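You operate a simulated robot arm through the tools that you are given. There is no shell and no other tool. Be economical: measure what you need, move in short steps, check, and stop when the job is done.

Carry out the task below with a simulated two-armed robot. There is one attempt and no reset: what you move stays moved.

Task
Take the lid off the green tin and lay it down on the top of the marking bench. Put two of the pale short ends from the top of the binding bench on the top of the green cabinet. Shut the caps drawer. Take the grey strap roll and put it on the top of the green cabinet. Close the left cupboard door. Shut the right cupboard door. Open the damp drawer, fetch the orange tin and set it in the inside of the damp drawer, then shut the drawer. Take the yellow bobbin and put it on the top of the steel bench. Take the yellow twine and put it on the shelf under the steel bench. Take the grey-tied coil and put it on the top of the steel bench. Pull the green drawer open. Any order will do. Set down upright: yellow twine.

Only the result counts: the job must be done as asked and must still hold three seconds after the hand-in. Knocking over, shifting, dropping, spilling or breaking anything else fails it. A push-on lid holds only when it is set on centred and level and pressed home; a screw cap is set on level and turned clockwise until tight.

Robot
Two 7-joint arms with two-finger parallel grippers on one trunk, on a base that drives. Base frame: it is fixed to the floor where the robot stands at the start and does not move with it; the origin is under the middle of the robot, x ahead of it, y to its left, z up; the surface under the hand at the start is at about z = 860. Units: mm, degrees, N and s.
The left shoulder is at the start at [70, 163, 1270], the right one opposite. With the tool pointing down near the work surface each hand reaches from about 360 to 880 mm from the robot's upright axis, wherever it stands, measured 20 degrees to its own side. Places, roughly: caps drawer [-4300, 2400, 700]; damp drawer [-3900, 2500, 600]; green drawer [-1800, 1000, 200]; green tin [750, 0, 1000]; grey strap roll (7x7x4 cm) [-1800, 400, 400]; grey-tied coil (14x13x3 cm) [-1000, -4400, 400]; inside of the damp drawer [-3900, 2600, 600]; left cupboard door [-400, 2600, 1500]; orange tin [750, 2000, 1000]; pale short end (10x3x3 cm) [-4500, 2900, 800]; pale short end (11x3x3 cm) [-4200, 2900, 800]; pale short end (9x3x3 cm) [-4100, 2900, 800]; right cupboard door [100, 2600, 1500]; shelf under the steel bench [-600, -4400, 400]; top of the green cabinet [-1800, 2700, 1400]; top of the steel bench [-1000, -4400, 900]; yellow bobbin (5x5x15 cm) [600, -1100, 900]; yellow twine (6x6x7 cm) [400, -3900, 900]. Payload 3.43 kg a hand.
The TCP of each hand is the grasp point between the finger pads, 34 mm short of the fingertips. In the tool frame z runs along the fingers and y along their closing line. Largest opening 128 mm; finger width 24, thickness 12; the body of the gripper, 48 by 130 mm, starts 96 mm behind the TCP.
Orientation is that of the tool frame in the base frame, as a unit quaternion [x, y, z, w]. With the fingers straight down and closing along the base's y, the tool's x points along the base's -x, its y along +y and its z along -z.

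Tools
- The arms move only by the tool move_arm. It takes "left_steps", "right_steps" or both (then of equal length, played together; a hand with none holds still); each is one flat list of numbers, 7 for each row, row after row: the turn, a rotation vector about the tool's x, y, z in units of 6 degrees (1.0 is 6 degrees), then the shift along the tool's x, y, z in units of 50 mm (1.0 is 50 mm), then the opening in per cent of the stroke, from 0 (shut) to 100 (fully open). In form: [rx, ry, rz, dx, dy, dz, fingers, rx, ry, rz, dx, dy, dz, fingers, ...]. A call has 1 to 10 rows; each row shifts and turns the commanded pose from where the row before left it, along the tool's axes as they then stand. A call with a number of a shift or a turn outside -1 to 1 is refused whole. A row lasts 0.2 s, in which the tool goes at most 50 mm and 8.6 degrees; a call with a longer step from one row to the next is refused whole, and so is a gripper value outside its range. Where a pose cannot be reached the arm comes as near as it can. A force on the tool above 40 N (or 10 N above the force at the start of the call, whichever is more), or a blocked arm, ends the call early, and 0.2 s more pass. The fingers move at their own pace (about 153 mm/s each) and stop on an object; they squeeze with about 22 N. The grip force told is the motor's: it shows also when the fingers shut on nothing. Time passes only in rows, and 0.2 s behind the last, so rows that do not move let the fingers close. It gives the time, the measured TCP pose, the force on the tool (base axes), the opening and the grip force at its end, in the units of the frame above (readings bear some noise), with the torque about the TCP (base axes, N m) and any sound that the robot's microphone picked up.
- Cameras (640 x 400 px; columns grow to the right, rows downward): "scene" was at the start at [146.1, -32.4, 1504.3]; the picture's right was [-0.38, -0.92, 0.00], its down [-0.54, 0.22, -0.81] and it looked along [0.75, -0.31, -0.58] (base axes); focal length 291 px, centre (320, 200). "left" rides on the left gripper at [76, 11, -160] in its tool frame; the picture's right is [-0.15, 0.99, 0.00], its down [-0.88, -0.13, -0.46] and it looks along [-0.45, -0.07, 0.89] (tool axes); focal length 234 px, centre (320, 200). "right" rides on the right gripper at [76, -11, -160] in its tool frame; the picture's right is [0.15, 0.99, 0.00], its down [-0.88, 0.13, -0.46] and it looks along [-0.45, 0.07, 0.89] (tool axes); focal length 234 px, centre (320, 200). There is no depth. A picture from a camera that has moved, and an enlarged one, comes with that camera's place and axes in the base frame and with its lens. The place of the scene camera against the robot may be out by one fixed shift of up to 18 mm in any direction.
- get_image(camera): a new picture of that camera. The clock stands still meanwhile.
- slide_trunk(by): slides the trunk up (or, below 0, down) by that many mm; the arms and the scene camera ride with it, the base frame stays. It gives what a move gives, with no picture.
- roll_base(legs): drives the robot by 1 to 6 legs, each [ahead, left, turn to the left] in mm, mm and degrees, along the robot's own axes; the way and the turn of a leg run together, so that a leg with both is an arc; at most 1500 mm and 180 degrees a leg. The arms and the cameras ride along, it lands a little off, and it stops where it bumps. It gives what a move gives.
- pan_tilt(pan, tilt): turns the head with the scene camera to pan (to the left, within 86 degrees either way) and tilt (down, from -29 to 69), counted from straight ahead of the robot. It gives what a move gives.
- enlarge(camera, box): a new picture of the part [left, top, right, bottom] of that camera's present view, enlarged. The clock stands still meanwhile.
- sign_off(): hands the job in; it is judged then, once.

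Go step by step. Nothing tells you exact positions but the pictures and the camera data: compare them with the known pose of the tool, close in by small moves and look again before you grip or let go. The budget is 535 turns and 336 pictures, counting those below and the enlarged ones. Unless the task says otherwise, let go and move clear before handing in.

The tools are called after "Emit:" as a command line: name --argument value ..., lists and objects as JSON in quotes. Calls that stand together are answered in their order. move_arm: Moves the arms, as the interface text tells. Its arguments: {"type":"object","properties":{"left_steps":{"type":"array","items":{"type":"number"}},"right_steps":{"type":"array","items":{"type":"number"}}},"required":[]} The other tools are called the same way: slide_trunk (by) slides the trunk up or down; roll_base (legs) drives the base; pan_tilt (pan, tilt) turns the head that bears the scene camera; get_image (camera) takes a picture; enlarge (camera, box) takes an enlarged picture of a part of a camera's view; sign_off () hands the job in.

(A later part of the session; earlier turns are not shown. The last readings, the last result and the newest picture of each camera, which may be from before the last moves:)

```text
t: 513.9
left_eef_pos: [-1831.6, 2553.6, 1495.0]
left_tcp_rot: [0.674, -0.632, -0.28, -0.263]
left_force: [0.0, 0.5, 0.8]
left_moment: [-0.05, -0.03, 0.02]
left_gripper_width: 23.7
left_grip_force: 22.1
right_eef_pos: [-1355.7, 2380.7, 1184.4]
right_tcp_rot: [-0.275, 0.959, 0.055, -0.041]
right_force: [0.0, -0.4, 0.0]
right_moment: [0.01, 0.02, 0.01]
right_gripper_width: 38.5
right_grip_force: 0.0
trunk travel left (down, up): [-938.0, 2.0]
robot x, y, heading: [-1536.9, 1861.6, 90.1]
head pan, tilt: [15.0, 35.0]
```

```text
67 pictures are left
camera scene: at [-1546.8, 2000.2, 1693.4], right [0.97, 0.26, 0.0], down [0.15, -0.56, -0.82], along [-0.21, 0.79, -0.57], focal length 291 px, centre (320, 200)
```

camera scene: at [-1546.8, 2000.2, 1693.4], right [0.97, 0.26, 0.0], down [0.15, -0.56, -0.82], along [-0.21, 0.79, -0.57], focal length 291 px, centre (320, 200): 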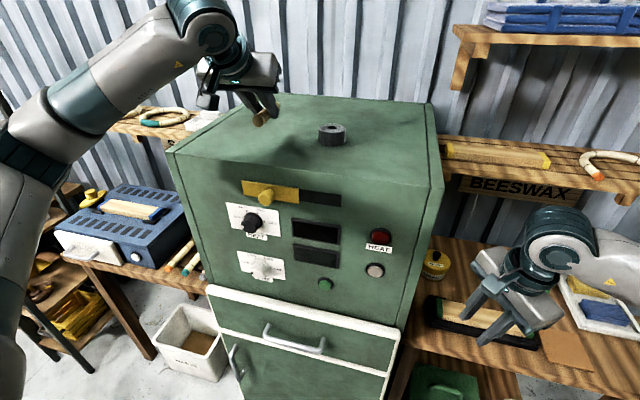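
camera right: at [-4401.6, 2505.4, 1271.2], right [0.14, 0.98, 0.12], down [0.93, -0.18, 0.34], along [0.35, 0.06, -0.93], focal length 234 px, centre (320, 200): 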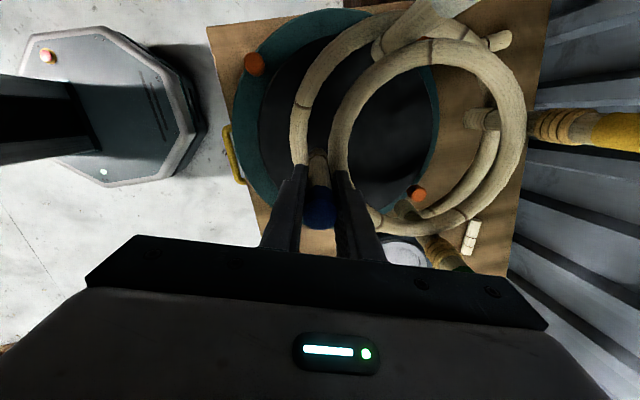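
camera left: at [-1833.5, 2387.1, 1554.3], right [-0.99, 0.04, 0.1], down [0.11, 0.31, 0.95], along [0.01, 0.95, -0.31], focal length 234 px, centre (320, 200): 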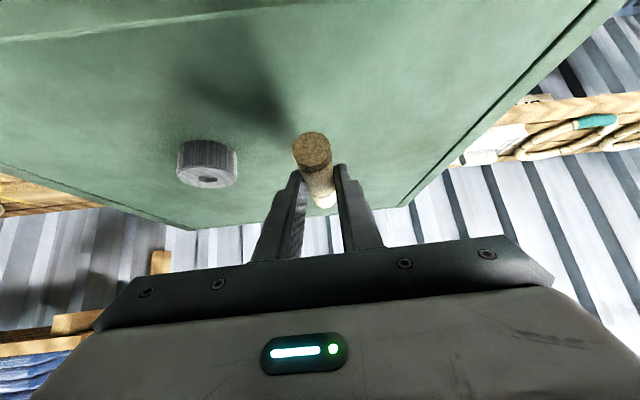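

Emit:
move_arm --left_steps '[0, 0, 0, -0.45, 0, 0.45, 0, 0, 0, 0, 0.35, 0, 0.35, 0, 0, 0, 0, 0.25, 0, 0.25, 0, 0, 0, 0, 0, 0, 0, 0]'

Emit:
enlarge --camera "scene" --box '[180, 50, 380, 190]'

```text
t: 514.9
left_eef_pos: [-1834.8, 2585.2, 1454.1]
left_tcp_rot: [0.673, -0.632, -0.279, -0.263]
left_force: [0.1, -0.3, 0.2]
left_moment: [-0.01, -0.02, 0.02]
left_gripper_width: 24.0
left_grip_force: 21.6
right_eef_pos: [-1354.8, 2378.8, 1184.3]
right_tcp_rot: [-0.275, 0.959, 0.055, -0.041]
right_force: [-0.1, -0.3, 0.0]
right_moment: [0.02, 0.01, -0.03]
right_gripper_width: 38.2
right_grip_force: 0.0
trunk travel left (down, up): [-938.0, 2.0]
robot x, y, heading: [-1535.4, 1858.4, 89.9]
head pan, tilt: [15.0, 35.0]
```

```text
2.86 times, centred on (280, 120) of scene
camera zoom: at [-1546.6, 1998.1, 1693.6], right [0.97, 0.26, 0.0], down [0.15, -0.55, -0.82], along [-0.21, 0.79, -0.57], focal length 832 px, centre (434, 429)
```

zoom: 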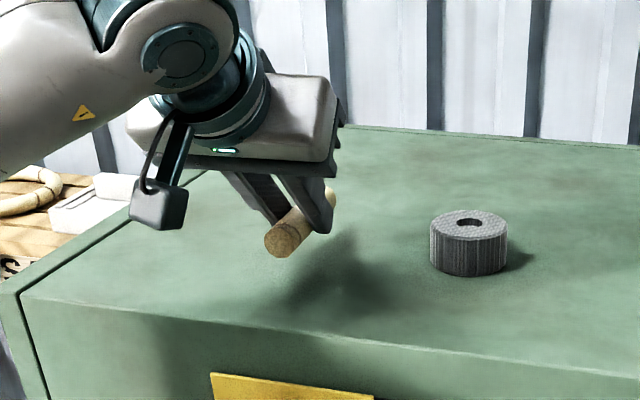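

Emit:
move_arm --left_steps '[0, 0, 0, 0.12, 0, 0.12, 0, 0, 0, 0, 0.06, 0, 0.06, 0, 0, 0, 0, 0, 0, 0, 0]'

Emit:
move_arm --left_steps '[0, 0, 0, 0.06, 0, 0.06, 0, 0, 0, 0, 0.05, 0, 0.05, 0, 0, 0, 0, 0, 0, 0, 0]'

Emit:
enlarge --camera "scene" --box '[200, 70, 360, 190]'

```text
t: 515.7
left_eef_pos: [-1834.7, 2585.7, 1441.4]
left_tcp_rot: [0.673, -0.632, -0.28, -0.263]
left_force: [0.1, -0.8, -0.8]
left_moment: [-0.02, 0.02, 0.01]
left_gripper_width: 23.7
left_grip_force: 22.1
right_eef_pos: [-1355.1, 2379.1, 1185.9]
right_tcp_rot: [-0.275, 0.959, 0.056, -0.041]
right_force: [0.2, 0.9, 0.9]
right_moment: [-0.01, 0.02, -0.01]
right_gripper_width: 38.4
right_grip_force: 0.1
trunk travel left (down, up): [-938.0, 2.0]
robot x, y, heading: [-1540.1, 1861.6, 90.1]
head pan, tilt: [15.0, 35.0]
```

```text
t: 516.5
left_eef_pos: [-1834.6, 2584.3, 1434.0]
left_tcp_rot: [0.674, -0.631, -0.28, -0.263]
left_force: [0.7, 0.4, -0.9]
left_moment: [0.0, 0.04, -0.02]
left_gripper_width: 23.9
left_grip_force: 22.0
right_eef_pos: [-1355.9, 2379.5, 1186.6]
right_tcp_rot: [-0.276, 0.959, 0.057, -0.042]
right_force: [-0.1, -1.1, 0.5]
right_moment: [-0.04, 0.0, 0.03]
right_gripper_width: 38.6
right_grip_force: 0.2
trunk travel left (down, up): [-938.0, 2.0]
robot x, y, heading: [-1541.6, 1856.6, 90.1]
head pan, tilt: [15.0, 35.0]
```

```text
3.33 times, centred on (280, 130) of scene
camera zoom: at [-1547.3, 1998.1, 1693.6], right [0.97, 0.26, 0.0], down [0.15, -0.55, -0.82], along [-0.21, 0.79, -0.57], focal length 971 px, centre (453, 433)
```

zoom: 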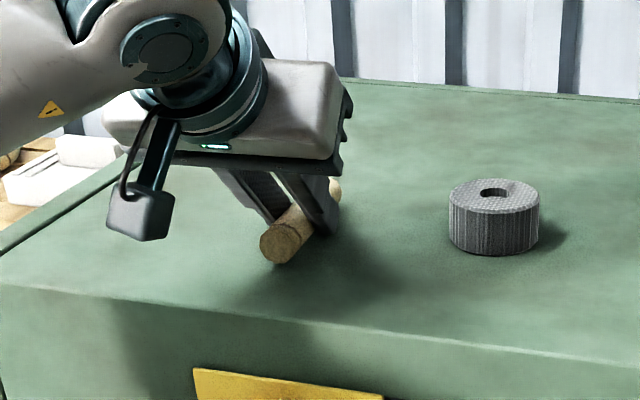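

Emit:
move_arm --left_steps '[0, 0, 0, 0.06, 0, 0.06, 0, 0, 0, 0, 0.05, 0, 0.05, 0, 0, 0, 0, 0, 0, 0, 0]'

Emit:
move_arm --left_steps '[0, 0, 0, 0.04, 0, 0.04, 0, 0, 0, 0, 0.04, 0, 0.04, 0, 0, 0, 0, 0, 0, 0, 0]'

Emit:
move_arm --left_steps '[0, 0, 0, 0.04, 0, 0.04, 0, 0, 0, 0, 0.04, 0, 0.04, 0, 0, 0, 0, 0, 0, 0, 0]'

```text
t: 517.3
left_eef_pos: [-1834.5, 2584.3, 1431.6]
left_tcp_rot: [0.672, -0.63, -0.283, -0.267]
left_force: [-4.6, 11.0, 31.0]
left_moment: [0.9, 0.45, -0.28]
left_gripper_width: 23.9
left_grip_force: 22.8
right_eef_pos: [-1354.6, 2378.2, 1185.6]
right_tcp_rot: [-0.275, 0.959, 0.057, -0.042]
right_force: [0.4, 0.9, 0.2]
right_moment: [0.0, 0.03, 0.02]
right_gripper_width: 38.5
right_grip_force: 0.0
trunk travel left (down, up): [-938.0, 2.0]
robot x, y, heading: [-1542.4, 1861.2, 89.8]
head pan, tilt: [15.0, 35.0]
```

```text
t: 517.7
left_eef_pos: [-1835.3, 2586.0, 1430.3]
left_tcp_rot: [0.672, -0.628, -0.285, -0.269]
left_force: [2.6, -3.9, 9.2]
left_moment: [0.0, 0.14, 0.05]
left_gripper_width: 23.7
left_grip_force: 21.6
right_eef_pos: [-1354.5, 2378.4, 1184.3]
right_tcp_rot: [-0.275, 0.959, 0.056, -0.042]
right_force: [-0.2, 0.1, 0.1]
right_moment: [0.01, -0.01, 0.01]
right_gripper_width: 38.2
right_grip_force: 0.0
trunk travel left (down, up): [-938.0, 2.0]
robot x, y, heading: [-1537.2, 1862.2, 90.0]
head pan, tilt: [15.0, 35.0]
stopped in row 2 (left hand): the force on the tool passed its limit at 44 N (the readings are from after the stop); the commanded pose is now the measured one
```

```text
t: 518.6
left_eef_pos: [-1835.8, 2585.6, 1431.5]
left_tcp_rot: [0.671, -0.625, -0.29, -0.274]
left_force: [1.6, -4.0, 8.7]
left_moment: [0.03, 0.09, 0.02]
left_gripper_width: 23.7
left_grip_force: 21.9
right_eef_pos: [-1354.8, 2379.0, 1185.6]
right_tcp_rot: [-0.275, 0.959, 0.057, -0.042]
right_force: [0.4, 0.2, 0.6]
right_moment: [0.0, -0.02, -0.01]
right_gripper_width: 38.6
right_grip_force: 0.2
trunk travel left (down, up): [-938.0, 2.0]
robot x, y, heading: [-1540.1, 1859.0, 90.0]
head pan, tilt: [15.0, 35.0]
stopped in row 3 (left hand): the force on the tool passed its limit at 42 N (the readings are from after the stop); the commanded pose is now the measured one
```

Contact. Opening and withdrawing.

Emit:
move_arm --left_steps '[0, 0, 0, 0, 0, 0, 25, 0, 0, 0, 0, 0, 0, 40, 0, 0, 0, 0, 0, 0, 50, 0, 0, 0, 0, 0, -0.4, 50, 0, 0, 0, 0, 0, -0.8, 50, 0, 0, 0, -0.3, 0, -0.8, 50, 0, 0, 0, 0, 0, -0.9, 50]'

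Emit:
get_image --camera "scene"

```text
t: 520.2
left_eef_pos: [-1831.2, 2490.3, 1539.1]
left_tcp_rot: [0.671, -0.626, -0.287, -0.273]
left_force: [-0.8, -0.5, -0.2]
left_moment: [0.0, 0.03, 0.01]
left_gripper_width: 64.0
left_grip_force: 0.1
right_eef_pos: [-1355.8, 2379.1, 1186.4]
right_tcp_rot: [-0.275, 0.959, 0.057, -0.041]
right_force: [0.0, -0.4, -0.5]
right_moment: [0.0, -0.01, -0.03]
right_gripper_width: 38.2
right_grip_force: 0.0
trunk travel left (down, up): [-938.0, 2.0]
robot x, y, heading: [-1538.8, 1861.8, 90.0]
head pan, tilt: [15.0, 35.0]
```

```text
64 pictures are left
camera scene: at [-1547.9, 1997.6, 1693.6], right [0.97, 0.26, 0.0], down [0.15, -0.55, -0.82], along [-0.21, 0.79, -0.57], focal length 291 px, centre (320, 200)
```

scene: 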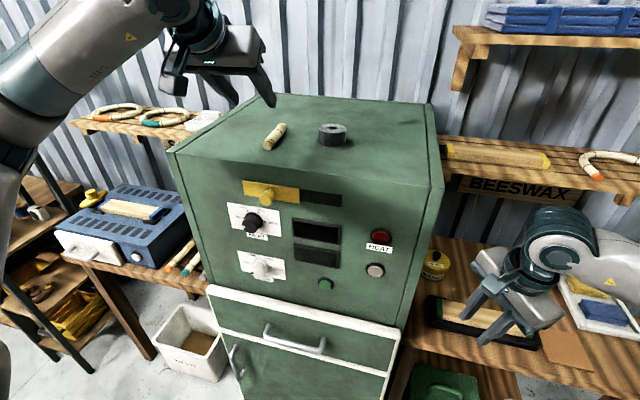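

Dowel A is on the cabinet. Now back to the binding bench for dowel B with the left hand.

Emit:
roll_base --legs '[[-350, 0, 0], [0, 1150, 0], [0, 1112, 0]]'

Emit:
move_arm --left_steps '[-0.682, 0, -0.688, 0, 0, 0, 60, -0.682, 0, -0.688, 0, 0, 0, 60, -0.682, 0, -0.688, 0, 0, 0, 60, -0.682, 0, -0.688, 0, 0, 0, 60, -0.682, 0, -0.688, 0, 0, 0, 60, -0.682, 0, -0.688, 0, 0, 0, 60, -0.682, 0, -0.688, 0, 0, 0, 60, -0.682, 0, -0.688, 0, 0, 0, 60, -0.682, 0, -0.688, 0, 0, 0, 60, -0.682, 0, -0.688, 0, 0, 0, 60]'

Emit:
slide_trunk --by -230

Emit:
get_image --camera "scene"

```text
t: 525.6
left_eef_pos: [-2481.5, 2142.5, 1543.1]
left_tcp_rot: [0.67, -0.628, -0.291, -0.269]
left_force: [2.1, -0.2, 0.5]
left_moment: [-0.01, 0.12, 0.12]
left_gripper_width: 63.9
left_grip_force: 0.1
right_eef_pos: [-2012.7, 2029.8, 1181.6]
right_tcp_rot: [-0.274, 0.959, 0.056, -0.046]
right_force: [0.4, 0.0, -0.8]
right_moment: [0.01, 0.12, 0.03]
right_gripper_width: 38.2
right_grip_force: 0.0
trunk travel left (down, up): [-938.0, 2.0]
robot x, y, heading: [-2211.0, 1510.1, 90.2]
head pan, tilt: [15.0, 35.0]
stopped in leg 2: the robot was blocked; the commanded pose is now the measured one
```

```text
t: 527.8
left_eef_pos: [-2502.5, 2139.6, 1539.6]
left_tcp_rot: [0.896, -0.217, -0.372, -0.109]
left_force: [0.3, -0.9, 0.2]
left_moment: [0.01, -0.01, 0.01]
left_gripper_width: 76.8
left_grip_force: 0.0
right_eef_pos: [-2027.5, 2029.4, 1185.5]
right_tcp_rot: [-0.276, 0.959, 0.055, -0.04]
right_force: [0.6, -0.8, 0.4]
right_moment: [-0.02, 0.02, 0.02]
right_gripper_width: 38.1
right_grip_force: 0.1
trunk travel left (down, up): [-938.0, 2.0]
robot x, y, heading: [-2211.1, 1510.3, 90.5]
head pan, tilt: [15.0, 35.0]
```

```text
t: 530.3
left_eef_pos: [-2502.4, 2138.8, 1310.5]
left_tcp_rot: [0.896, -0.218, -0.371, -0.108]
left_force: [-0.4, -0.5, 0.3]
left_moment: [-0.02, -0.01, 0.02]
left_gripper_width: 76.6
left_grip_force: 0.0
right_eef_pos: [-2027.0, 2028.4, 954.5]
right_tcp_rot: [-0.276, 0.959, 0.056, -0.04]
right_force: [0.0, 0.2, 0.3]
right_moment: [-0.01, 0.01, 0.05]
right_gripper_width: 38.1
right_grip_force: 0.1
trunk travel left (down, up): [-708.0, 232.0]
robot x, y, heading: [-2210.1, 1510.1, 90.1]
head pan, tilt: [15.0, 35.0]
```

```text
63 pictures are left
camera scene: at [-2218.8, 1647.0, 1463.7], right [0.97, 0.26, 0.0], down [0.15, -0.55, -0.82], along [-0.21, 0.79, -0.57], focal length 291 px, centre (320, 200)
```

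scene: 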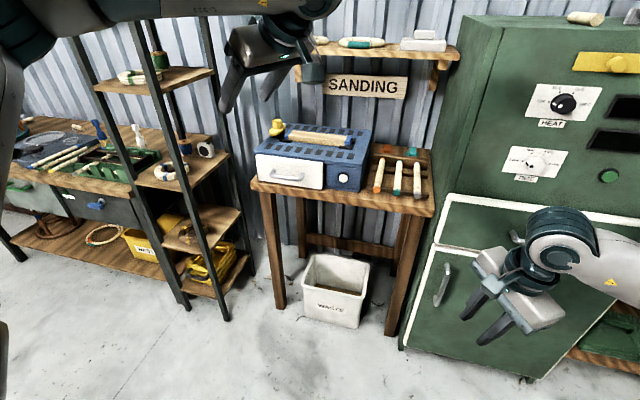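

The base was blocked by something; I'll check the left side.

Emit:
pan_tilt --pan 86 --tilt 50

Emit:
get_image --camera "scene"

```text
t: 531.7
left_eef_pos: [-2502.6, 2139.7, 1311.2]
left_tcp_rot: [0.896, -0.217, -0.371, -0.108]
left_force: [-0.4, -1.0, -0.4]
left_moment: [0.01, 0.0, 0.01]
left_gripper_width: 76.7
left_grip_force: 0.1
right_eef_pos: [-2027.0, 2028.2, 954.7]
right_tcp_rot: [-0.276, 0.959, 0.055, -0.041]
right_force: [0.3, 0.2, -0.3]
right_moment: [-0.02, -0.05, 0.0]
right_gripper_width: 38.3
right_grip_force: 0.0
trunk travel left (down, up): [-708.0, 232.0]
robot x, y, heading: [-2210.8, 1510.8, 90.1]
head pan, tilt: [85.9, 50.0]
```

```text
62 pictures are left
camera scene: at [-2272.6, 1567.5, 1441.9], right [0.07, 1.0, 0.0], down [0.76, -0.05, -0.64], along [-0.64, 0.04, -0.77], focal length 291 px, centre (320, 200)
```

scene: 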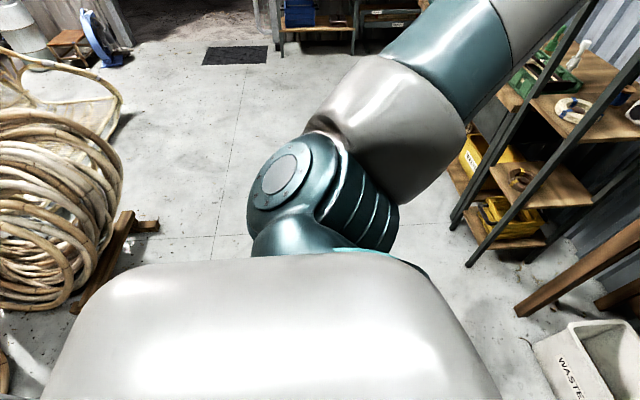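

Emit:
roll_base --legs '[[90, 0, 0], [0, 800, 0], [0, 790, 0]]'

Emit:
pan_tilt --pan 15 --tilt 35

Emit:
get_image --camera "scene"

```text
t: 540.5
left_eef_pos: [-4093.4, 2199.4, 1310.4]
left_tcp_rot: [0.897, -0.211, -0.373, -0.106]
left_force: [-0.5, -0.3, 0.3]
left_moment: [0.04, 0.0, 0.0]
left_gripper_width: 76.6
left_grip_force: 0.1
right_eef_pos: [-3616.2, 2095.8, 954.8]
right_tcp_rot: [-0.282, 0.957, 0.056, -0.041]
right_force: [0.3, -0.7, 0.6]
right_moment: [0.0, -0.02, 0.02]
right_gripper_width: 38.4
right_grip_force: 0.0
trunk travel left (down, up): [-708.0, 232.0]
robot x, y, heading: [-3791.4, 1576.6, 90.7]
head pan, tilt: [85.9, 50.0]
```

```text
t: 541.9
left_eef_pos: [-4093.4, 2199.4, 1309.8]
left_tcp_rot: [0.898, -0.211, -0.372, -0.106]
left_force: [0.7, -0.7, 0.1]
left_moment: [-0.02, 0.01, 0.0]
left_gripper_width: 77.0
left_grip_force: 0.1
right_eef_pos: [-3615.9, 2096.7, 955.2]
right_tcp_rot: [-0.282, 0.957, 0.055, -0.041]
right_force: [-0.8, -0.1, 0.1]
right_moment: [0.0, -0.03, 0.0]
right_gripper_width: 38.2
right_grip_force: 0.0
trunk travel left (down, up): [-708.0, 232.0]
robot x, y, heading: [-3796.3, 1573.7, 90.7]
head pan, tilt: [15.0, 35.0]
```

```text
61 pictures are left
camera scene: at [-3802.9, 1711.9, 1463.6], right [0.96, 0.28, 0.0], down [0.16, -0.55, -0.82], along [-0.23, 0.79, -0.57], focal length 291 px, centre (320, 200)
```

scene: 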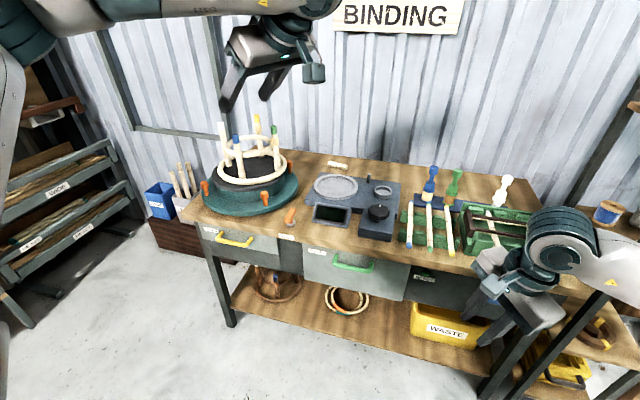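

Emit:
move_arm --right_steps '[0, 0, 0, 0, 0, -0.9, 30, 0, 0, 0, 0, 0, -0.9, 30, 0, 0, 0, 0, 0, -0.9, 30, 0, 0, 0, 0, 0, -0.9, 30, 0, 0, 0, 0, 0, -0.9, 30, 0, 0, 0, 0, 0, -0.9, 30]'

Emit:
roll_base --legs '[[430, 0, -0.7]]'

Emit:
get_image --camera "left"

```text
t: 543.3
left_eef_pos: [-4093.1, 2199.5, 1311.4]
left_tcp_rot: [0.897, -0.211, -0.373, -0.107]
left_force: [-0.7, 0.7, 0.1]
left_moment: [0.0, 0.01, -0.02]
left_gripper_width: 76.9
left_grip_force: 0.0
right_eef_pos: [-3585.2, 2072.4, 1224.8]
right_tcp_rot: [-0.281, 0.957, 0.056, -0.041]
right_force: [-0.6, -0.4, 0.1]
right_moment: [-0.01, -0.01, -0.03]
right_gripper_width: 38.3
right_grip_force: 0.1
trunk travel left (down, up): [-708.0, 232.0]
robot x, y, heading: [-3792.4, 1576.7, 90.7]
head pan, tilt: [15.0, 35.0]
```

```text
t: 545.9
left_eef_pos: [-4092.2, 2629.3, 1309.9]
left_tcp_rot: [0.897, -0.216, -0.372, -0.108]
left_force: [0.0, 0.0, 0.6]
left_moment: [-0.01, -0.01, -0.01]
left_gripper_width: 76.9
left_grip_force: 0.0
right_eef_pos: [-3586.3, 2498.1, 1224.3]
right_tcp_rot: [-0.278, 0.958, 0.056, -0.04]
right_force: [-0.2, -0.2, 0.1]
right_moment: [0.0, 0.01, 0.0]
right_gripper_width: 38.6
right_grip_force: 0.1
trunk travel left (down, up): [-708.0, 232.0]
robot x, y, heading: [-3798.5, 2001.7, 90.5]
head pan, tilt: [15.0, 35.0]
```

```text
60 pictures are left
camera left: at [-3951.0, 2540.3, 1366.8], right [-0.55, -0.83, 0.07], down [-0.21, 0.22, 0.95], along [-0.8, 0.51, -0.3], focal length 234 px, centre (320, 200)
```

left: 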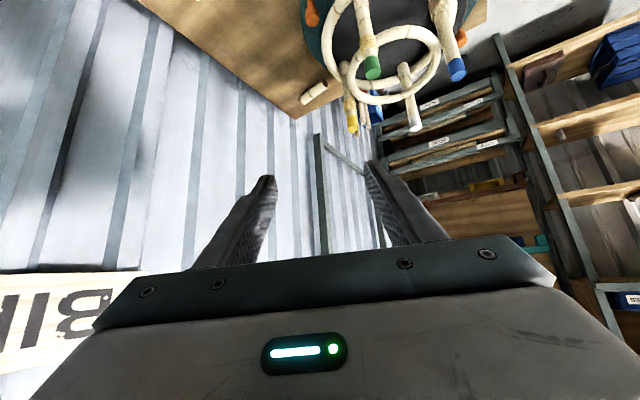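

Emit:
move_arm --left_steps '[0, 0, 0, 0.58, -0.437, 0.559, 60, 0, 0, 0, 0.58, -0.437, 0.559, 60, 0, 0, 0, 0.58, -0.437, 0.559, 60, 0, 0, 0, 0.58, -0.437, 0.559, 60, 0, 0, 0, 0.58, -0.437, 0.559, 60, 0, 0, 0, 0.58, -0.437, 0.559, 60, 0, 0, 0, 0.58, -0.437, 0.559, 60]'

Emit:
get_image --camera "left"

Emit:
get_image --camera "scene"

```text
t: 547.5
left_eef_pos: [-4016.3, 2773.9, 1032.6]
left_tcp_rot: [0.896, -0.215, -0.372, -0.108]
left_force: [-0.5, 0.0, -0.5]
left_moment: [0.02, 0.02, 0.02]
left_gripper_width: 76.9
left_grip_force: 0.0
right_eef_pos: [-3586.3, 2498.4, 1225.4]
right_tcp_rot: [-0.278, 0.958, 0.055, -0.041]
right_force: [-1.4, 0.1, 0.1]
right_moment: [0.0, 0.01, 0.03]
right_gripper_width: 38.3
right_grip_force: 0.1
trunk travel left (down, up): [-708.0, 232.0]
robot x, y, heading: [-3799.0, 2003.2, 90.4]
head pan, tilt: [15.0, 35.0]
```

```text
59 pictures are left
camera left: at [-3874.5, 2682.7, 1090.0], right [-0.55, -0.83, 0.07], down [-0.21, 0.22, 0.95], along [-0.81, 0.51, -0.3], focal length 234 px, centre (320, 200)
```

left: 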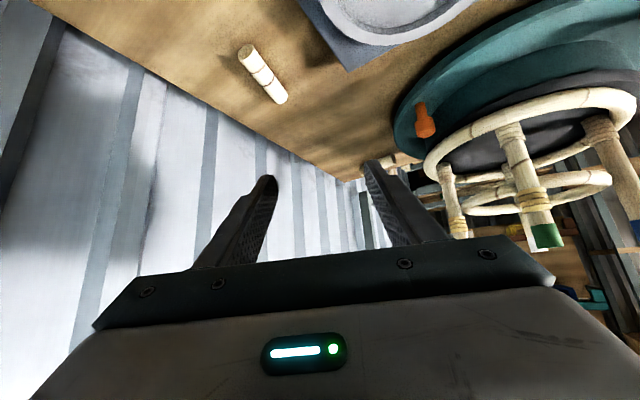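

```text
58 pictures are left
camera scene: at [-3807.8, 2139.9, 1463.6], right [0.96, 0.27, 0.0], down [0.15, -0.55, -0.82], along [-0.22, 0.79, -0.57], focal length 291 px, centre (320, 200)
```

scene: 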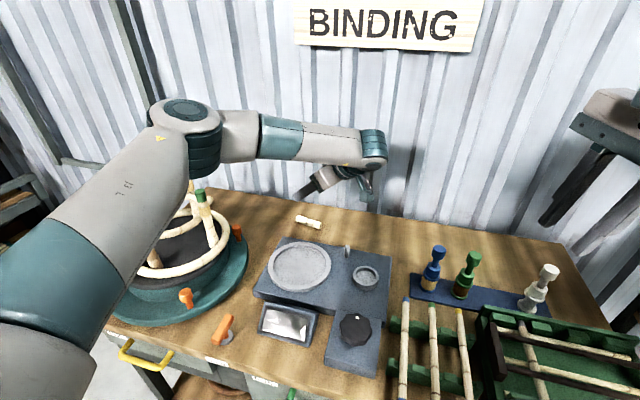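

Emit:
move_arm --left_steps '[0, 0, 0, 0.63, -0.43, 0.51, 60, 0, 0, 0, 0.63, -0.43, 0.51, 60, 0, 0, 0, 0.63, -0.43, 0.51, 60]'

Emit:
get_image --camera "left"

Emit:
get_image --camera "scene"

```text
t: 548.3
left_eef_pos: [-3973.6, 2824.2, 913.5]
left_tcp_rot: [0.897, -0.215, -0.372, -0.108]
left_force: [0.1, -0.2, 0.1]
left_moment: [-0.03, 0.0, 0.0]
left_gripper_width: 76.8
left_grip_force: 0.1
right_eef_pos: [-3586.9, 2498.7, 1226.1]
right_tcp_rot: [-0.278, 0.958, 0.056, -0.041]
right_force: [0.7, 0.0, -0.7]
right_moment: [-0.01, 0.02, 0.01]
right_gripper_width: 38.2
right_grip_force: 0.0
trunk travel left (down, up): [-708.0, 232.0]
robot x, y, heading: [-3798.3, 2003.1, 90.7]
head pan, tilt: [15.0, 35.0]
```

```text
57 pictures are left
camera left: at [-3831.3, 2735.9, 970.7], right [-0.55, -0.83, 0.07], down [-0.21, 0.22, 0.95], along [-0.8, 0.51, -0.3], focal length 234 px, centre (320, 200)
```

left: 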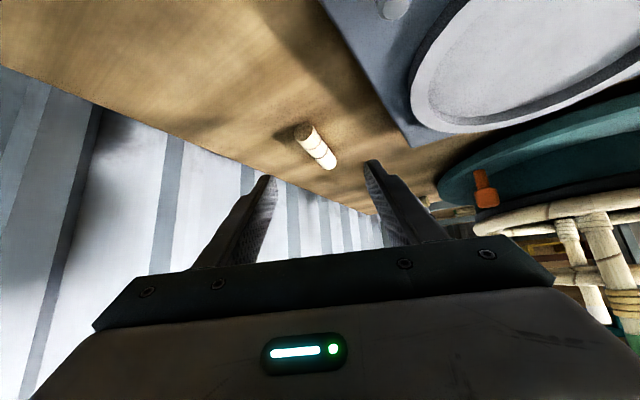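

```text
56 pictures are left
camera scene: at [-3807.8, 2139.3, 1463.7], right [0.96, 0.27, 0.0], down [0.15, -0.55, -0.82], along [-0.22, 0.79, -0.57], focal length 291 px, centre (320, 200)
```

scene: 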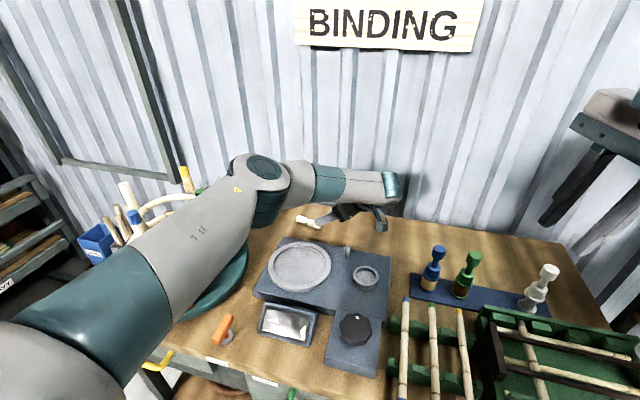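

Emit:
move_arm --left_steps '[0, 0, 0, 0, -0.08, 0.6, 60, 0, 0, 0, 0, 0, 0.6, 60, 0, 0, 0, 0, 0, 0.6, 60, 0, 0, 0, 0, 0, 0.3, 60]'

Emit:
get_image --camera "left"

```text
t: 549.3
left_eef_pos: [-4035.7, 2868.8, 842.0]
left_tcp_rot: [0.897, -0.216, -0.371, -0.109]
left_force: [0.3, 0.2, 0.0]
left_moment: [0.0, 0.02, -0.01]
left_gripper_width: 76.9
left_grip_force: 0.0
right_eef_pos: [-3585.4, 2498.4, 1225.0]
right_tcp_rot: [-0.278, 0.958, 0.055, -0.04]
right_force: [0.1, 0.2, -0.1]
right_moment: [0.03, 0.0, 0.0]
right_gripper_width: 38.3
right_grip_force: 0.0
trunk travel left (down, up): [-708.0, 232.0]
robot x, y, heading: [-3793.8, 2005.0, 90.4]
head pan, tilt: [15.0, 35.0]
```

```text
55 pictures are left
camera left: at [-3893.7, 2777.9, 898.0], right [-0.55, -0.83, 0.07], down [-0.21, 0.22, 0.95], along [-0.8, 0.51, -0.3], focal length 234 px, centre (320, 200)
```

left: 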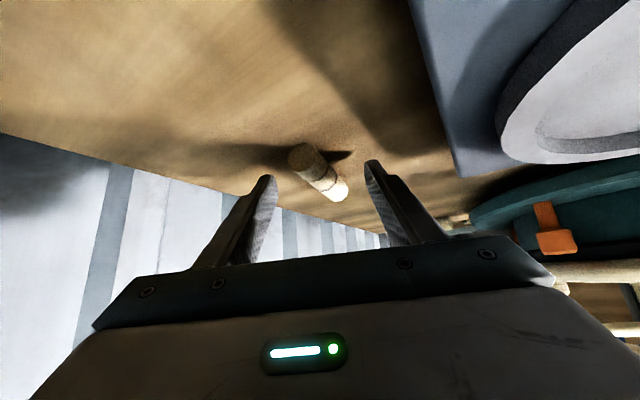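

Emit:
move_arm --left_steps '[0, 0, 0, 0, 0, 0.2, 60, 0, 0, 0, 0.04, 0, 0.04, 60, 0, 0, 0, 0, 0, 0, 60]'

Emit:
enlarge --camera "left" --box '[220, 100, 420, 260]'

```text
t: 550.1
left_eef_pos: [-4042.2, 2871.3, 833.4]
left_tcp_rot: [0.896, -0.216, -0.373, -0.11]
left_force: [3.6, -4.3, 14.1]
left_moment: [-0.53, 0.37, 0.25]
left_gripper_width: 77.5
left_grip_force: 0.4
right_eef_pos: [-3586.4, 2497.0, 1225.1]
right_tcp_rot: [-0.277, 0.958, 0.056, -0.041]
right_force: [-1.0, -0.3, 0.0]
right_moment: [-0.01, 0.04, 0.01]
right_gripper_width: 38.3
right_grip_force: 0.1
trunk travel left (down, up): [-708.0, 232.0]
robot x, y, heading: [-3801.2, 2001.0, 90.6]
head pan, tilt: [15.0, 35.0]
```

```text
2.50 times, centred on (320, 180) of left
camera zoom: at [-3899.8, 2781.5, 890.0], right [-0.55, -0.83, 0.07], down [-0.21, 0.22, 0.95], along [-0.81, 0.51, -0.3], focal length 585 px, centre (320, 250)
```

zoom: 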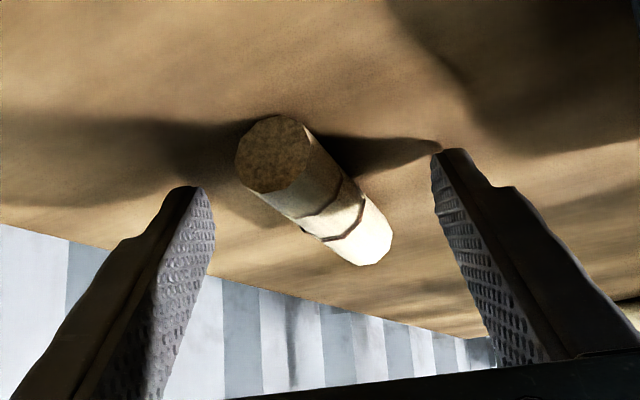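

On the table, straddling the dowel. Closing.

Emit:
move_arm --left_steps '[0, 0, 0, -0.03, 0, -0.03, 60, 0, 0, 0, 0, 0, 0, 30, 0, 0, 0, 0, 0, 0, 0, 0, 0, 0, 0, 0, 0, 0, 0, 0, 0, 0, 0, 0, 0]'

Emit:
enlarge --camera "left" --box '[220, 100, 420, 260]'

```text
t: 551.3
left_eef_pos: [-4040.4, 2871.4, 833.6]
left_tcp_rot: [0.896, -0.216, -0.371, -0.109]
left_force: [0.1, -0.6, -0.7]
left_moment: [0.01, 0.02, 0.0]
left_gripper_width: 23.9
left_grip_force: 22.0
right_eef_pos: [-3586.4, 2497.4, 1225.4]
right_tcp_rot: [-0.276, 0.959, 0.056, -0.042]
right_force: [-0.1, 0.5, 0.7]
right_moment: [-0.03, -0.01, 0.01]
right_gripper_width: 38.6
right_grip_force: 0.1
trunk travel left (down, up): [-708.0, 232.0]
robot x, y, heading: [-3799.5, 2004.3, 90.3]
head pan, tilt: [15.0, 35.0]
```

```text
2.50 times, centred on (320, 180) of left
camera zoom: at [-3899.2, 2781.3, 889.9], right [-0.55, -0.83, 0.07], down [-0.21, 0.22, 0.95], along [-0.8, 0.51, -0.3], focal length 585 px, centre (320, 250)
```

zoom: 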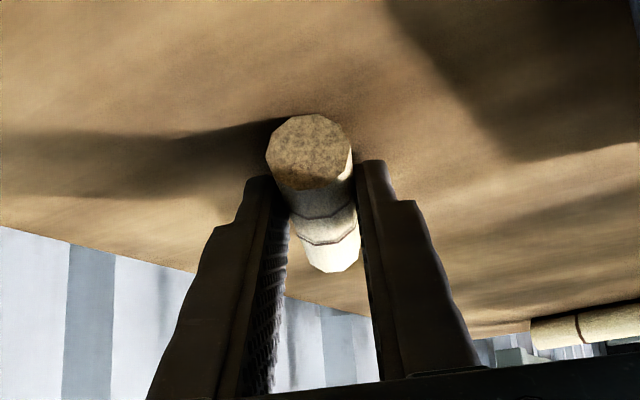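

Emit:
move_arm --left_steps '[0, 0, 0, -0.3, 0, -0.3, 0, 0, 0, 0, -0.5, 0, -0.5, 0, 0, 0, 0, -0.5, 0, -0.6, 0, 0, 0, 0, -0.5, 0, -0.6, 0, 0, 0, 0, -0.5, 0, -0.6, 0, 0, 0, 0, -0.5, 0, -0.6, 0, 0, 0, 0, -0.5, 0, -0.6, 0, 0, 0, 0, -0.5, 0, -0.6, 0, 0, 0, 0, -0.5, 0, -0.6, 0]'

Emit:
get_image --camera "scene"

```text
t: 553.3
left_eef_pos: [-4023.6, 2848.5, 1162.6]
left_tcp_rot: [0.897, -0.216, -0.371, -0.108]
left_force: [0.9, -0.5, 0.0]
left_moment: [0.04, -0.03, -0.03]
left_gripper_width: 24.0
left_grip_force: 22.2
right_eef_pos: [-3588.3, 2498.1, 1224.3]
right_tcp_rot: [-0.277, 0.958, 0.055, -0.04]
right_force: [-0.2, 0.7, -0.6]
right_moment: [0.02, 0.02, 0.02]
right_gripper_width: 38.2
right_grip_force: 0.1
trunk travel left (down, up): [-708.0, 232.0]
robot x, y, heading: [-3799.2, 2000.3, 90.5]
head pan, tilt: [15.0, 35.0]
```

```text
52 pictures are left
camera scene: at [-3807.8, 2139.5, 1463.6], right [0.96, 0.27, 0.0], down [0.15, -0.55, -0.82], along [-0.22, 0.79, -0.57], focal length 291 px, centre (320, 200)
```

scene: 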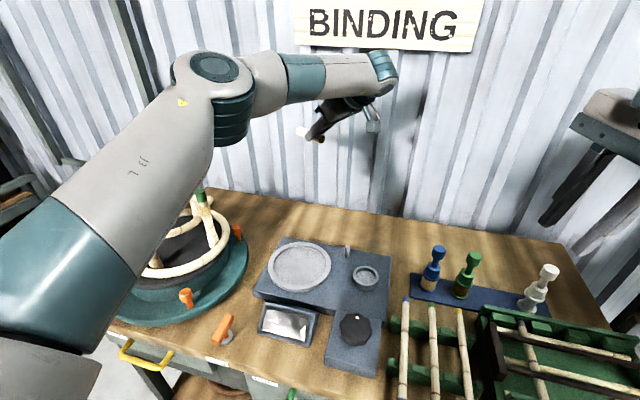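

Dowel B is held. Backing off, turning the hand forward again, and returning to the cabinet.

Emit:
roll_base --legs '[[-420, 0, 0]]'

Emit:
move_arm --left_steps '[0.68, 0, 0.68, 0.2, 0.5, -0.2, 0, 0.68, 0, 0.68, 0.2, 0.5, -0.2, 0, 0.68, 0, 0.68, 0.3, 0.4, -0.3, 0, 0.68, 0, 0.68, 0.3, 0.4, -0.3, 0, 0.68, 0, 0.68, 0.3, 0.4, -0.3, 0, 0.68, 0, 0.68, 0.3, 0.3, -0.3, 0, 0.68, 0, 0.68, 0.3, 0.3, -0.3, 0, 0.68, 0, 0.68, 0.3, 0.2, -0.3, 0, 0.68, 0, 0.68, 0.2, 0.2, -0.2, 0, 0.68, 0, 0.68, 0.2, 0.2, -0.2, 0]'

Emit:
get_image --camera "scene"

```text
t: 556.0
left_eef_pos: [-4015.5, 2423.5, 1163.3]
left_tcp_rot: [0.895, -0.219, -0.372, -0.109]
left_force: [0.5, 1.2, 0.0]
left_moment: [-0.03, -0.03, 0.02]
left_gripper_width: 23.9
left_grip_force: 21.7
right_eef_pos: [-3580.5, 2069.3, 1223.4]
right_tcp_rot: [-0.275, 0.959, 0.056, -0.041]
right_force: [0.3, -0.4, 0.4]
right_moment: [0.0, 0.02, 0.02]
right_gripper_width: 38.2
right_grip_force: 0.0
trunk travel left (down, up): [-708.0, 232.0]
robot x, y, heading: [-3795.9, 1575.3, 90.0]
head pan, tilt: [15.0, 35.0]
```

```text
t: 558.2
left_eef_pos: [-4036.6, 2169.7, 1154.3]
left_tcp_rot: [0.672, -0.624, -0.287, -0.274]
left_force: [-0.2, -0.3, -0.5]
left_moment: [0.0, -0.02, -0.01]
left_gripper_width: 23.6
left_grip_force: 22.0
right_eef_pos: [-3582.3, 2067.6, 1225.7]
right_tcp_rot: [-0.274, 0.959, 0.055, -0.04]
right_force: [0.1, -0.1, 0.1]
right_moment: [0.0, -0.03, -0.01]
right_gripper_width: 38.4
right_grip_force: 0.1
trunk travel left (down, up): [-708.0, 232.0]
robot x, y, heading: [-3797.6, 1576.2, 90.0]
head pan, tilt: [15.0, 35.0]
```

```text
51 pictures are left
camera scene: at [-3805.9, 1710.2, 1463.7], right [0.97, 0.26, 0.0], down [0.15, -0.55, -0.82], along [-0.21, 0.79, -0.57], focal length 291 px, centre (320, 200)
```

scene: 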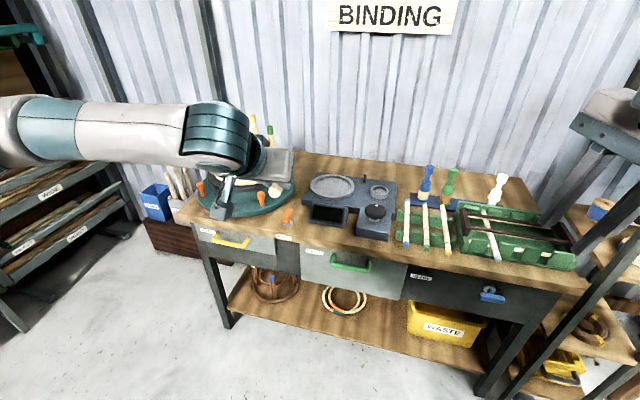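

Emit:
roll_base --legs '[[0, -1060, 0], [0, -1056, 0]]'

Emit:
slide_trunk --by 230

Emit:
move_arm --left_steps '[0, 0, 0, -0.6, 0, -0.6, 0, 0, 0, 0, -0.6, 0, -0.6, 0, 0, 0, 0, -0.5, 0, -0.5, 0]' --right_steps '[0, 0, 0, 0, 0, 0, 30, 0, 0, 0, 0, 0, 0, 30, 0, 0, 0, 0, 0, 0, 30]'

Emit:
get_image --camera "scene"

```text
t: 568.7
left_eef_pos: [-1900.9, 2159.9, 1153.7]
left_tcp_rot: [0.667, -0.629, -0.286, -0.277]
left_force: [0.5, -0.3, 0.4]
left_moment: [0.0, -0.03, 0.01]
left_gripper_width: 24.1
left_grip_force: 22.2
right_eef_pos: [-1450.4, 2049.0, 1224.8]
right_tcp_rot: [-0.266, 0.962, 0.056, -0.039]
right_force: [-0.3, 0.5, -0.3]
right_moment: [0.01, 0.01, 0.02]
right_gripper_width: 38.5
right_grip_force: 0.0
trunk travel left (down, up): [-708.0, 232.0]
robot x, y, heading: [-1674.6, 1558.6, 88.7]
head pan, tilt: [15.0, 35.0]
```

```text
t: 571.1
left_eef_pos: [-1901.4, 2161.0, 1384.5]
left_tcp_rot: [0.667, -0.63, -0.285, -0.277]
left_force: [-0.4, -1.0, 0.3]
left_moment: [-0.05, 0.01, -0.01]
left_gripper_width: 23.7
left_grip_force: 21.8
right_eef_pos: [-1450.1, 2050.2, 1454.3]
right_tcp_rot: [-0.265, 0.962, 0.056, -0.04]
right_force: [-0.1, -0.4, -0.6]
right_moment: [-0.03, -0.03, 0.03]
right_gripper_width: 38.6
right_grip_force: 0.1
trunk travel left (down, up): [-938.0, 2.0]
robot x, y, heading: [-1676.6, 1558.9, 88.8]
head pan, tilt: [15.0, 35.0]
```

```text
t: 571.9
left_eef_pos: [-1902.8, 2157.0, 1506.9]
left_tcp_rot: [0.667, -0.631, -0.285, -0.277]
left_force: [1.1, 0.6, -1.7]
left_moment: [0.02, -0.03, -0.01]
left_gripper_width: 23.8
left_grip_force: 21.9
right_eef_pos: [-1450.5, 2050.0, 1454.9]
right_tcp_rot: [-0.264, 0.962, 0.057, -0.042]
right_force: [0.7, 0.3, -0.4]
right_moment: [-0.01, 0.02, -0.02]
right_gripper_width: 38.3
right_grip_force: 0.2
trunk travel left (down, up): [-938.0, 2.0]
robot x, y, heading: [-1676.5, 1560.2, 89.1]
head pan, tilt: [15.0, 35.0]
```

```text
50 pictures are left
camera scene: at [-1679.3, 1697.4, 1693.5], right [0.97, 0.24, 0.0], down [0.14, -0.56, -0.82], along [-0.2, 0.8, -0.57], focal length 291 px, centre (320, 200)
```

scene: 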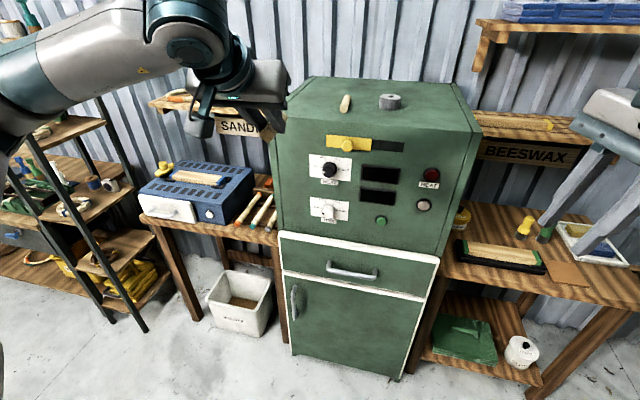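

Emit:
roll_base --legs '[[310, 0, 1]]'

Emit:
move_arm --left_steps '[0, 0, 0, -0.55, 0.2, 0.55, 0, 0, 0, 0, -0.55, 0.2, 0.55, 0, 0, 0, 0, -0.55, 0, 0.55, 0]'

Emit:
get_image --camera "left"

```text
t: 574.0
left_eef_pos: [-1913.3, 2456.9, 1507.9]
left_tcp_rot: [0.674, -0.622, -0.289, -0.274]
left_force: [-1.2, -0.3, 0.2]
left_moment: [0.01, 0.01, 0.0]
left_gripper_width: 23.7
left_grip_force: 21.7
right_eef_pos: [-1458.5, 2361.0, 1455.8]
right_tcp_rot: [-0.276, 0.959, 0.057, -0.04]
right_force: [0.4, -0.6, 0.9]
right_moment: [0.02, -0.01, 0.0]
right_gripper_width: 38.4
right_grip_force: 0.1
trunk travel left (down, up): [-938.0, 2.0]
robot x, y, heading: [-1672.9, 1872.0, 89.8]
head pan, tilt: [15.0, 35.0]
```

```text
t: 574.8
left_eef_pos: [-1941.9, 2578.1, 1512.7]
left_tcp_rot: [0.674, -0.622, -0.288, -0.273]
left_force: [0.1, 0.2, -1.1]
left_moment: [-0.03, -0.01, -0.01]
left_gripper_width: 23.8
left_grip_force: 21.7
right_eef_pos: [-1458.8, 2364.6, 1454.3]
right_tcp_rot: [-0.276, 0.959, 0.056, -0.042]
right_force: [0.0, 0.3, -0.2]
right_moment: [-0.04, 0.02, 0.01]
right_gripper_width: 38.4
right_grip_force: 0.0
trunk travel left (down, up): [-938.0, 2.0]
robot x, y, heading: [-1673.4, 1867.9, 90.1]
head pan, tilt: [15.0, 35.0]
```

```text
49 pictures are left
camera left: at [-1941.2, 2408.4, 1564.1], right [-0.99, 0.03, 0.1], down [0.1, 0.28, 0.95], along [0.0, 0.96, -0.28], focal length 234 px, centre (320, 200)
```

left: 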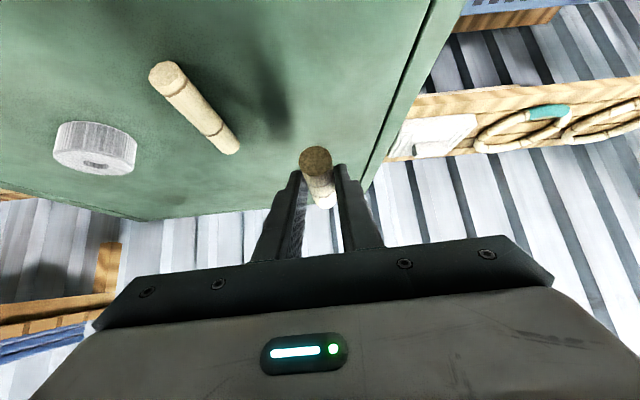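

Emit:
move_arm --left_steps '[0, 0, 0, 0.5, 0, 0.5, 0, 0, 0, 0, 0.4, 0, 0.4, 0, 0, 0, 0, 0.1, 0, 0.1, 0, 0, 0, 0, 0, 0, 0, 0]'

Emit:
move_arm --left_steps '[0, 0, 0, 0.06, 0, 0.06, 0, 0, 0, 0, 0.05, 0, 0.05, 0, 0, 0, 0, 0, 0, 0, 0]'

Emit:
move_arm --left_steps '[0, 0, 0, 0.05, 0, 0.05, 0, 0, 0, 0, 0.05, 0, 0.05, 0, 0, 0, 0, 0, 0, 0, 0]'

Emit:
enlarge --camera "left" --box '[140, 60, 440, 260]'

```text
t: 575.8
left_eef_pos: [-1943.1, 2578.0, 1439.5]
left_tcp_rot: [0.674, -0.622, -0.289, -0.275]
left_force: [0.7, 0.5, -0.2]
left_moment: [0.01, -0.05, -0.01]
left_gripper_width: 23.8
left_grip_force: 22.4
right_eef_pos: [-1458.8, 2362.5, 1455.4]
right_tcp_rot: [-0.276, 0.959, 0.056, -0.041]
right_force: [0.3, -0.4, -0.2]
right_moment: [0.0, 0.0, -0.02]
right_gripper_width: 38.4
right_grip_force: 0.1
trunk travel left (down, up): [-938.0, 2.0]
robot x, y, heading: [-1671.2, 1870.0, 90.2]
head pan, tilt: [15.0, 35.0]
```

```text
t: 576.6
left_eef_pos: [-1942.9, 2578.2, 1432.0]
left_tcp_rot: [0.674, -0.622, -0.289, -0.274]
left_force: [0.2, -0.2, 2.1]
left_moment: [0.0, 0.06, -0.01]
left_gripper_width: 23.9
left_grip_force: 22.4
right_eef_pos: [-1459.3, 2363.7, 1455.6]
right_tcp_rot: [-0.276, 0.959, 0.057, -0.041]
right_force: [0.0, -0.5, 0.2]
right_moment: [0.03, 0.0, -0.01]
right_gripper_width: 38.7
right_grip_force: 0.1
trunk travel left (down, up): [-938.0, 2.0]
robot x, y, heading: [-1672.1, 1869.3, 90.4]
head pan, tilt: [15.0, 35.0]
```

```text
t: 577.4
left_eef_pos: [-1942.4, 2576.6, 1431.3]
left_tcp_rot: [0.673, -0.62, -0.293, -0.278]
left_force: [-6.3, 9.6, 37.0]
left_moment: [0.55, 0.53, -0.17]
left_gripper_width: 23.7
left_grip_force: 21.8
right_eef_pos: [-1458.9, 2359.1, 1455.9]
right_tcp_rot: [-0.276, 0.959, 0.057, -0.041]
right_force: [-0.4, -0.5, 0.5]
right_moment: [0.03, -0.01, 0.02]
right_gripper_width: 38.1
right_grip_force: 0.1
trunk travel left (down, up): [-938.0, 2.0]
robot x, y, heading: [-1670.2, 1866.6, 90.0]
head pan, tilt: [15.0, 35.0]
```

```text
2.00 times, centred on (290, 160) of left
camera zoom: at [-1941.3, 2407.2, 1481.8], right [-1.0, 0.02, 0.1], down [0.1, 0.27, 0.96], along [0.0, 0.96, -0.27], focal length 468 px, centre (380, 280)
```

zoom: 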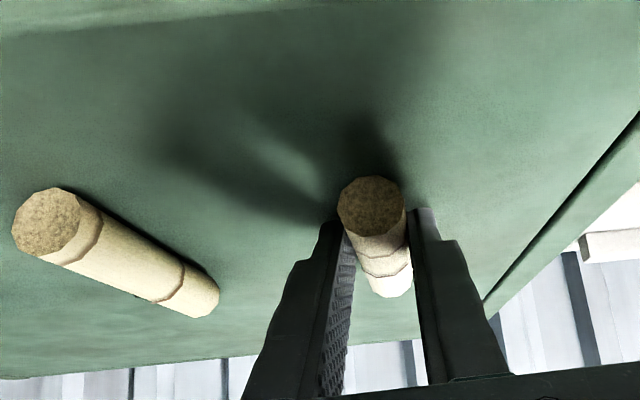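

Contact. Releasing and withdrawing.

Emit:
move_arm --left_steps '[0, 0, 0, -0.05, 0, -0.05, 0, 0, 0, 0, 0, 0, 0, 25, 0, 0, 0, 0, 0, 0, 40, 0, 0, 0, 0, 0, 0, 40, 0, 0, 0, 0, 0, -0.4, 40, 0, 0, 0, 0, 0, -0.8, 40, 0, 0, 0, -0.3, 0, -0.8, 40, 0, 0, 0, 0, 0, -0.9, 40]'

Emit:
get_image --camera "scene"

```text
t: 579.2
left_eef_pos: [-1935.5, 2481.9, 1537.7]
left_tcp_rot: [0.674, -0.623, -0.288, -0.273]
left_force: [0.1, 0.4, -0.6]
left_moment: [-0.02, -0.02, 0.01]
left_gripper_width: 51.5
left_grip_force: 0.2
right_eef_pos: [-1459.2, 2363.0, 1454.5]
right_tcp_rot: [-0.276, 0.959, 0.056, -0.041]
right_force: [0.1, -0.6, -0.2]
right_moment: [0.0, 0.0, -0.01]
right_gripper_width: 38.6
right_grip_force: 0.0
trunk travel left (down, up): [-938.0, 2.0]
robot x, y, heading: [-1668.4, 1871.1, 90.2]
head pan, tilt: [15.0, 35.0]
```

```text
47 pictures are left
camera scene: at [-1680.8, 2005.1, 1693.5], right [0.97, 0.26, 0.0], down [0.15, -0.55, -0.82], along [-0.21, 0.79, -0.57], focal length 291 px, centre (320, 200)
```

scene: 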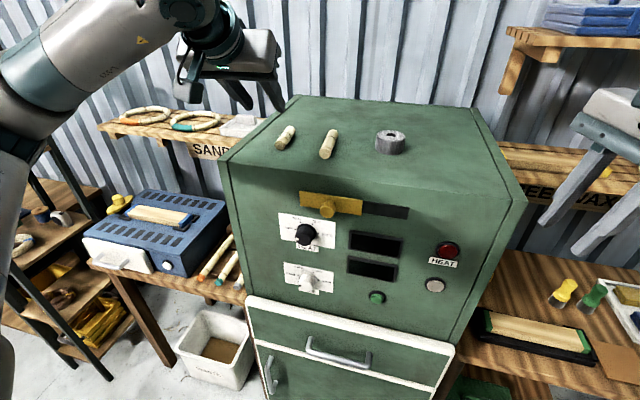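

Both dowels and the strap roll rest on the cabinet. I'll back off and check the low bench area (where the base was blocked) and the open drawer.

Emit:
roll_base --legs '[[-280, 0, 0], [0, 0, 90]]'

Emit:
pan_tilt --pan 75 --tilt 48

Emit:
get_image --camera "scene"

```text
t: 585.0
left_eef_pos: [-2281.4, 1322.8, 1539.2]
left_tcp_rot: [0.916, 0.044, -0.398, 0.013]
left_force: [0.6, 0.7, -0.3]
left_moment: [0.05, 0.03, -0.01]
left_gripper_width: 51.3
left_grip_force: 0.1
right_eef_pos: [-2168.6, 1800.6, 1454.1]
right_tcp_rot: [0.877, -0.475, -0.009, 0.069]
right_force: [-0.4, -0.3, -0.7]
right_moment: [0.01, 0.0, 0.01]
right_gripper_width: 38.4
right_grip_force: 0.1
trunk travel left (down, up): [-938.0, 2.0]
robot x, y, heading: [-1671.8, 1596.3, -178.9]
head pan, tilt: [15.0, 35.0]
```

```text
t: 586.3
left_eef_pos: [-2279.9, 1322.6, 1537.3]
left_tcp_rot: [0.916, 0.043, -0.398, 0.014]
left_force: [0.3, -1.1, -0.3]
left_moment: [0.0, 0.01, 0.01]
left_gripper_width: 51.2
left_grip_force: 0.1
right_eef_pos: [-2169.5, 1801.0, 1454.4]
right_tcp_rot: [0.877, -0.476, -0.011, 0.068]
right_force: [-0.5, -0.3, 0.6]
right_moment: [0.02, 0.02, 0.01]
right_gripper_width: 38.4
right_grip_force: 0.0
trunk travel left (down, up): [-938.0, 2.0]
robot x, y, heading: [-1668.6, 1593.9, -179.0]
head pan, tilt: [75.0, 48.0]
```

```text
46 pictures are left
camera scene: at [-1725.4, 1519.1, 1674.6], right [-0.97, 0.24, 0.0], down [0.18, 0.72, -0.67], along [-0.16, -0.65, -0.74], focal length 291 px, centre (320, 200)
```

scene: 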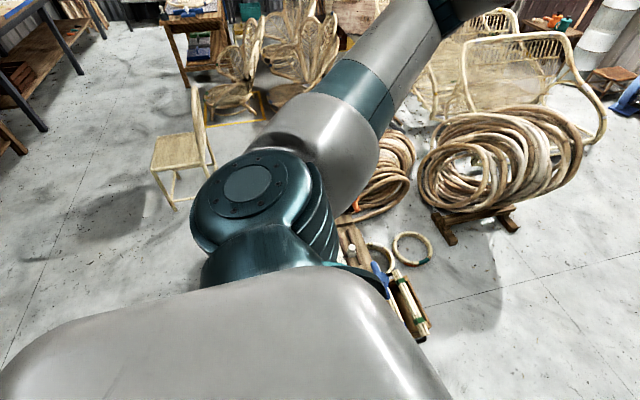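

Emit:
pan_tilt --pan 15 --tilt 50

Emit:
get_image --camera "scene"

```text
t: 587.6
left_eef_pos: [-2280.4, 1321.5, 1538.4]
left_tcp_rot: [0.916, 0.044, -0.398, 0.014]
left_force: [0.2, -0.3, 0.5]
left_moment: [0.02, -0.02, 0.03]
left_gripper_width: 51.2
left_grip_force: 0.0
right_eef_pos: [-2169.1, 1801.4, 1453.8]
right_tcp_rot: [0.877, -0.475, -0.01, 0.069]
right_force: [0.4, -0.2, 0.2]
right_moment: [0.01, 0.01, 0.02]
right_gripper_width: 38.5
right_grip_force: 0.1
trunk travel left (down, up): [-938.0, 2.0]
robot x, y, heading: [-1673.1, 1596.4, -178.9]
head pan, tilt: [15.0, 50.0]
```

```text
45 pictures are left
camera scene: at [-1780.3, 1574.0, 1671.9], right [-0.28, 0.96, 0.0], down [0.74, 0.21, -0.64], along [-0.62, -0.18, -0.77], focal length 291 px, centre (320, 200)
```

scene: 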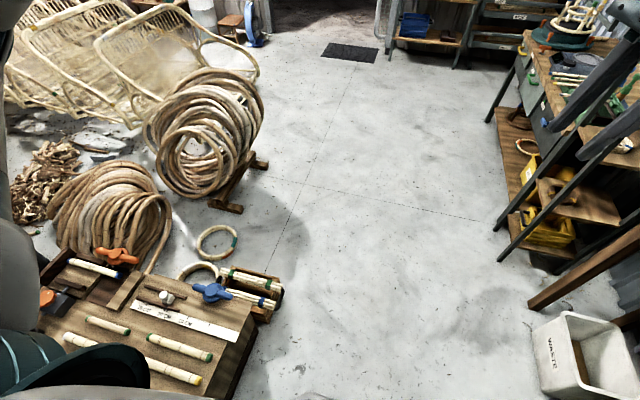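

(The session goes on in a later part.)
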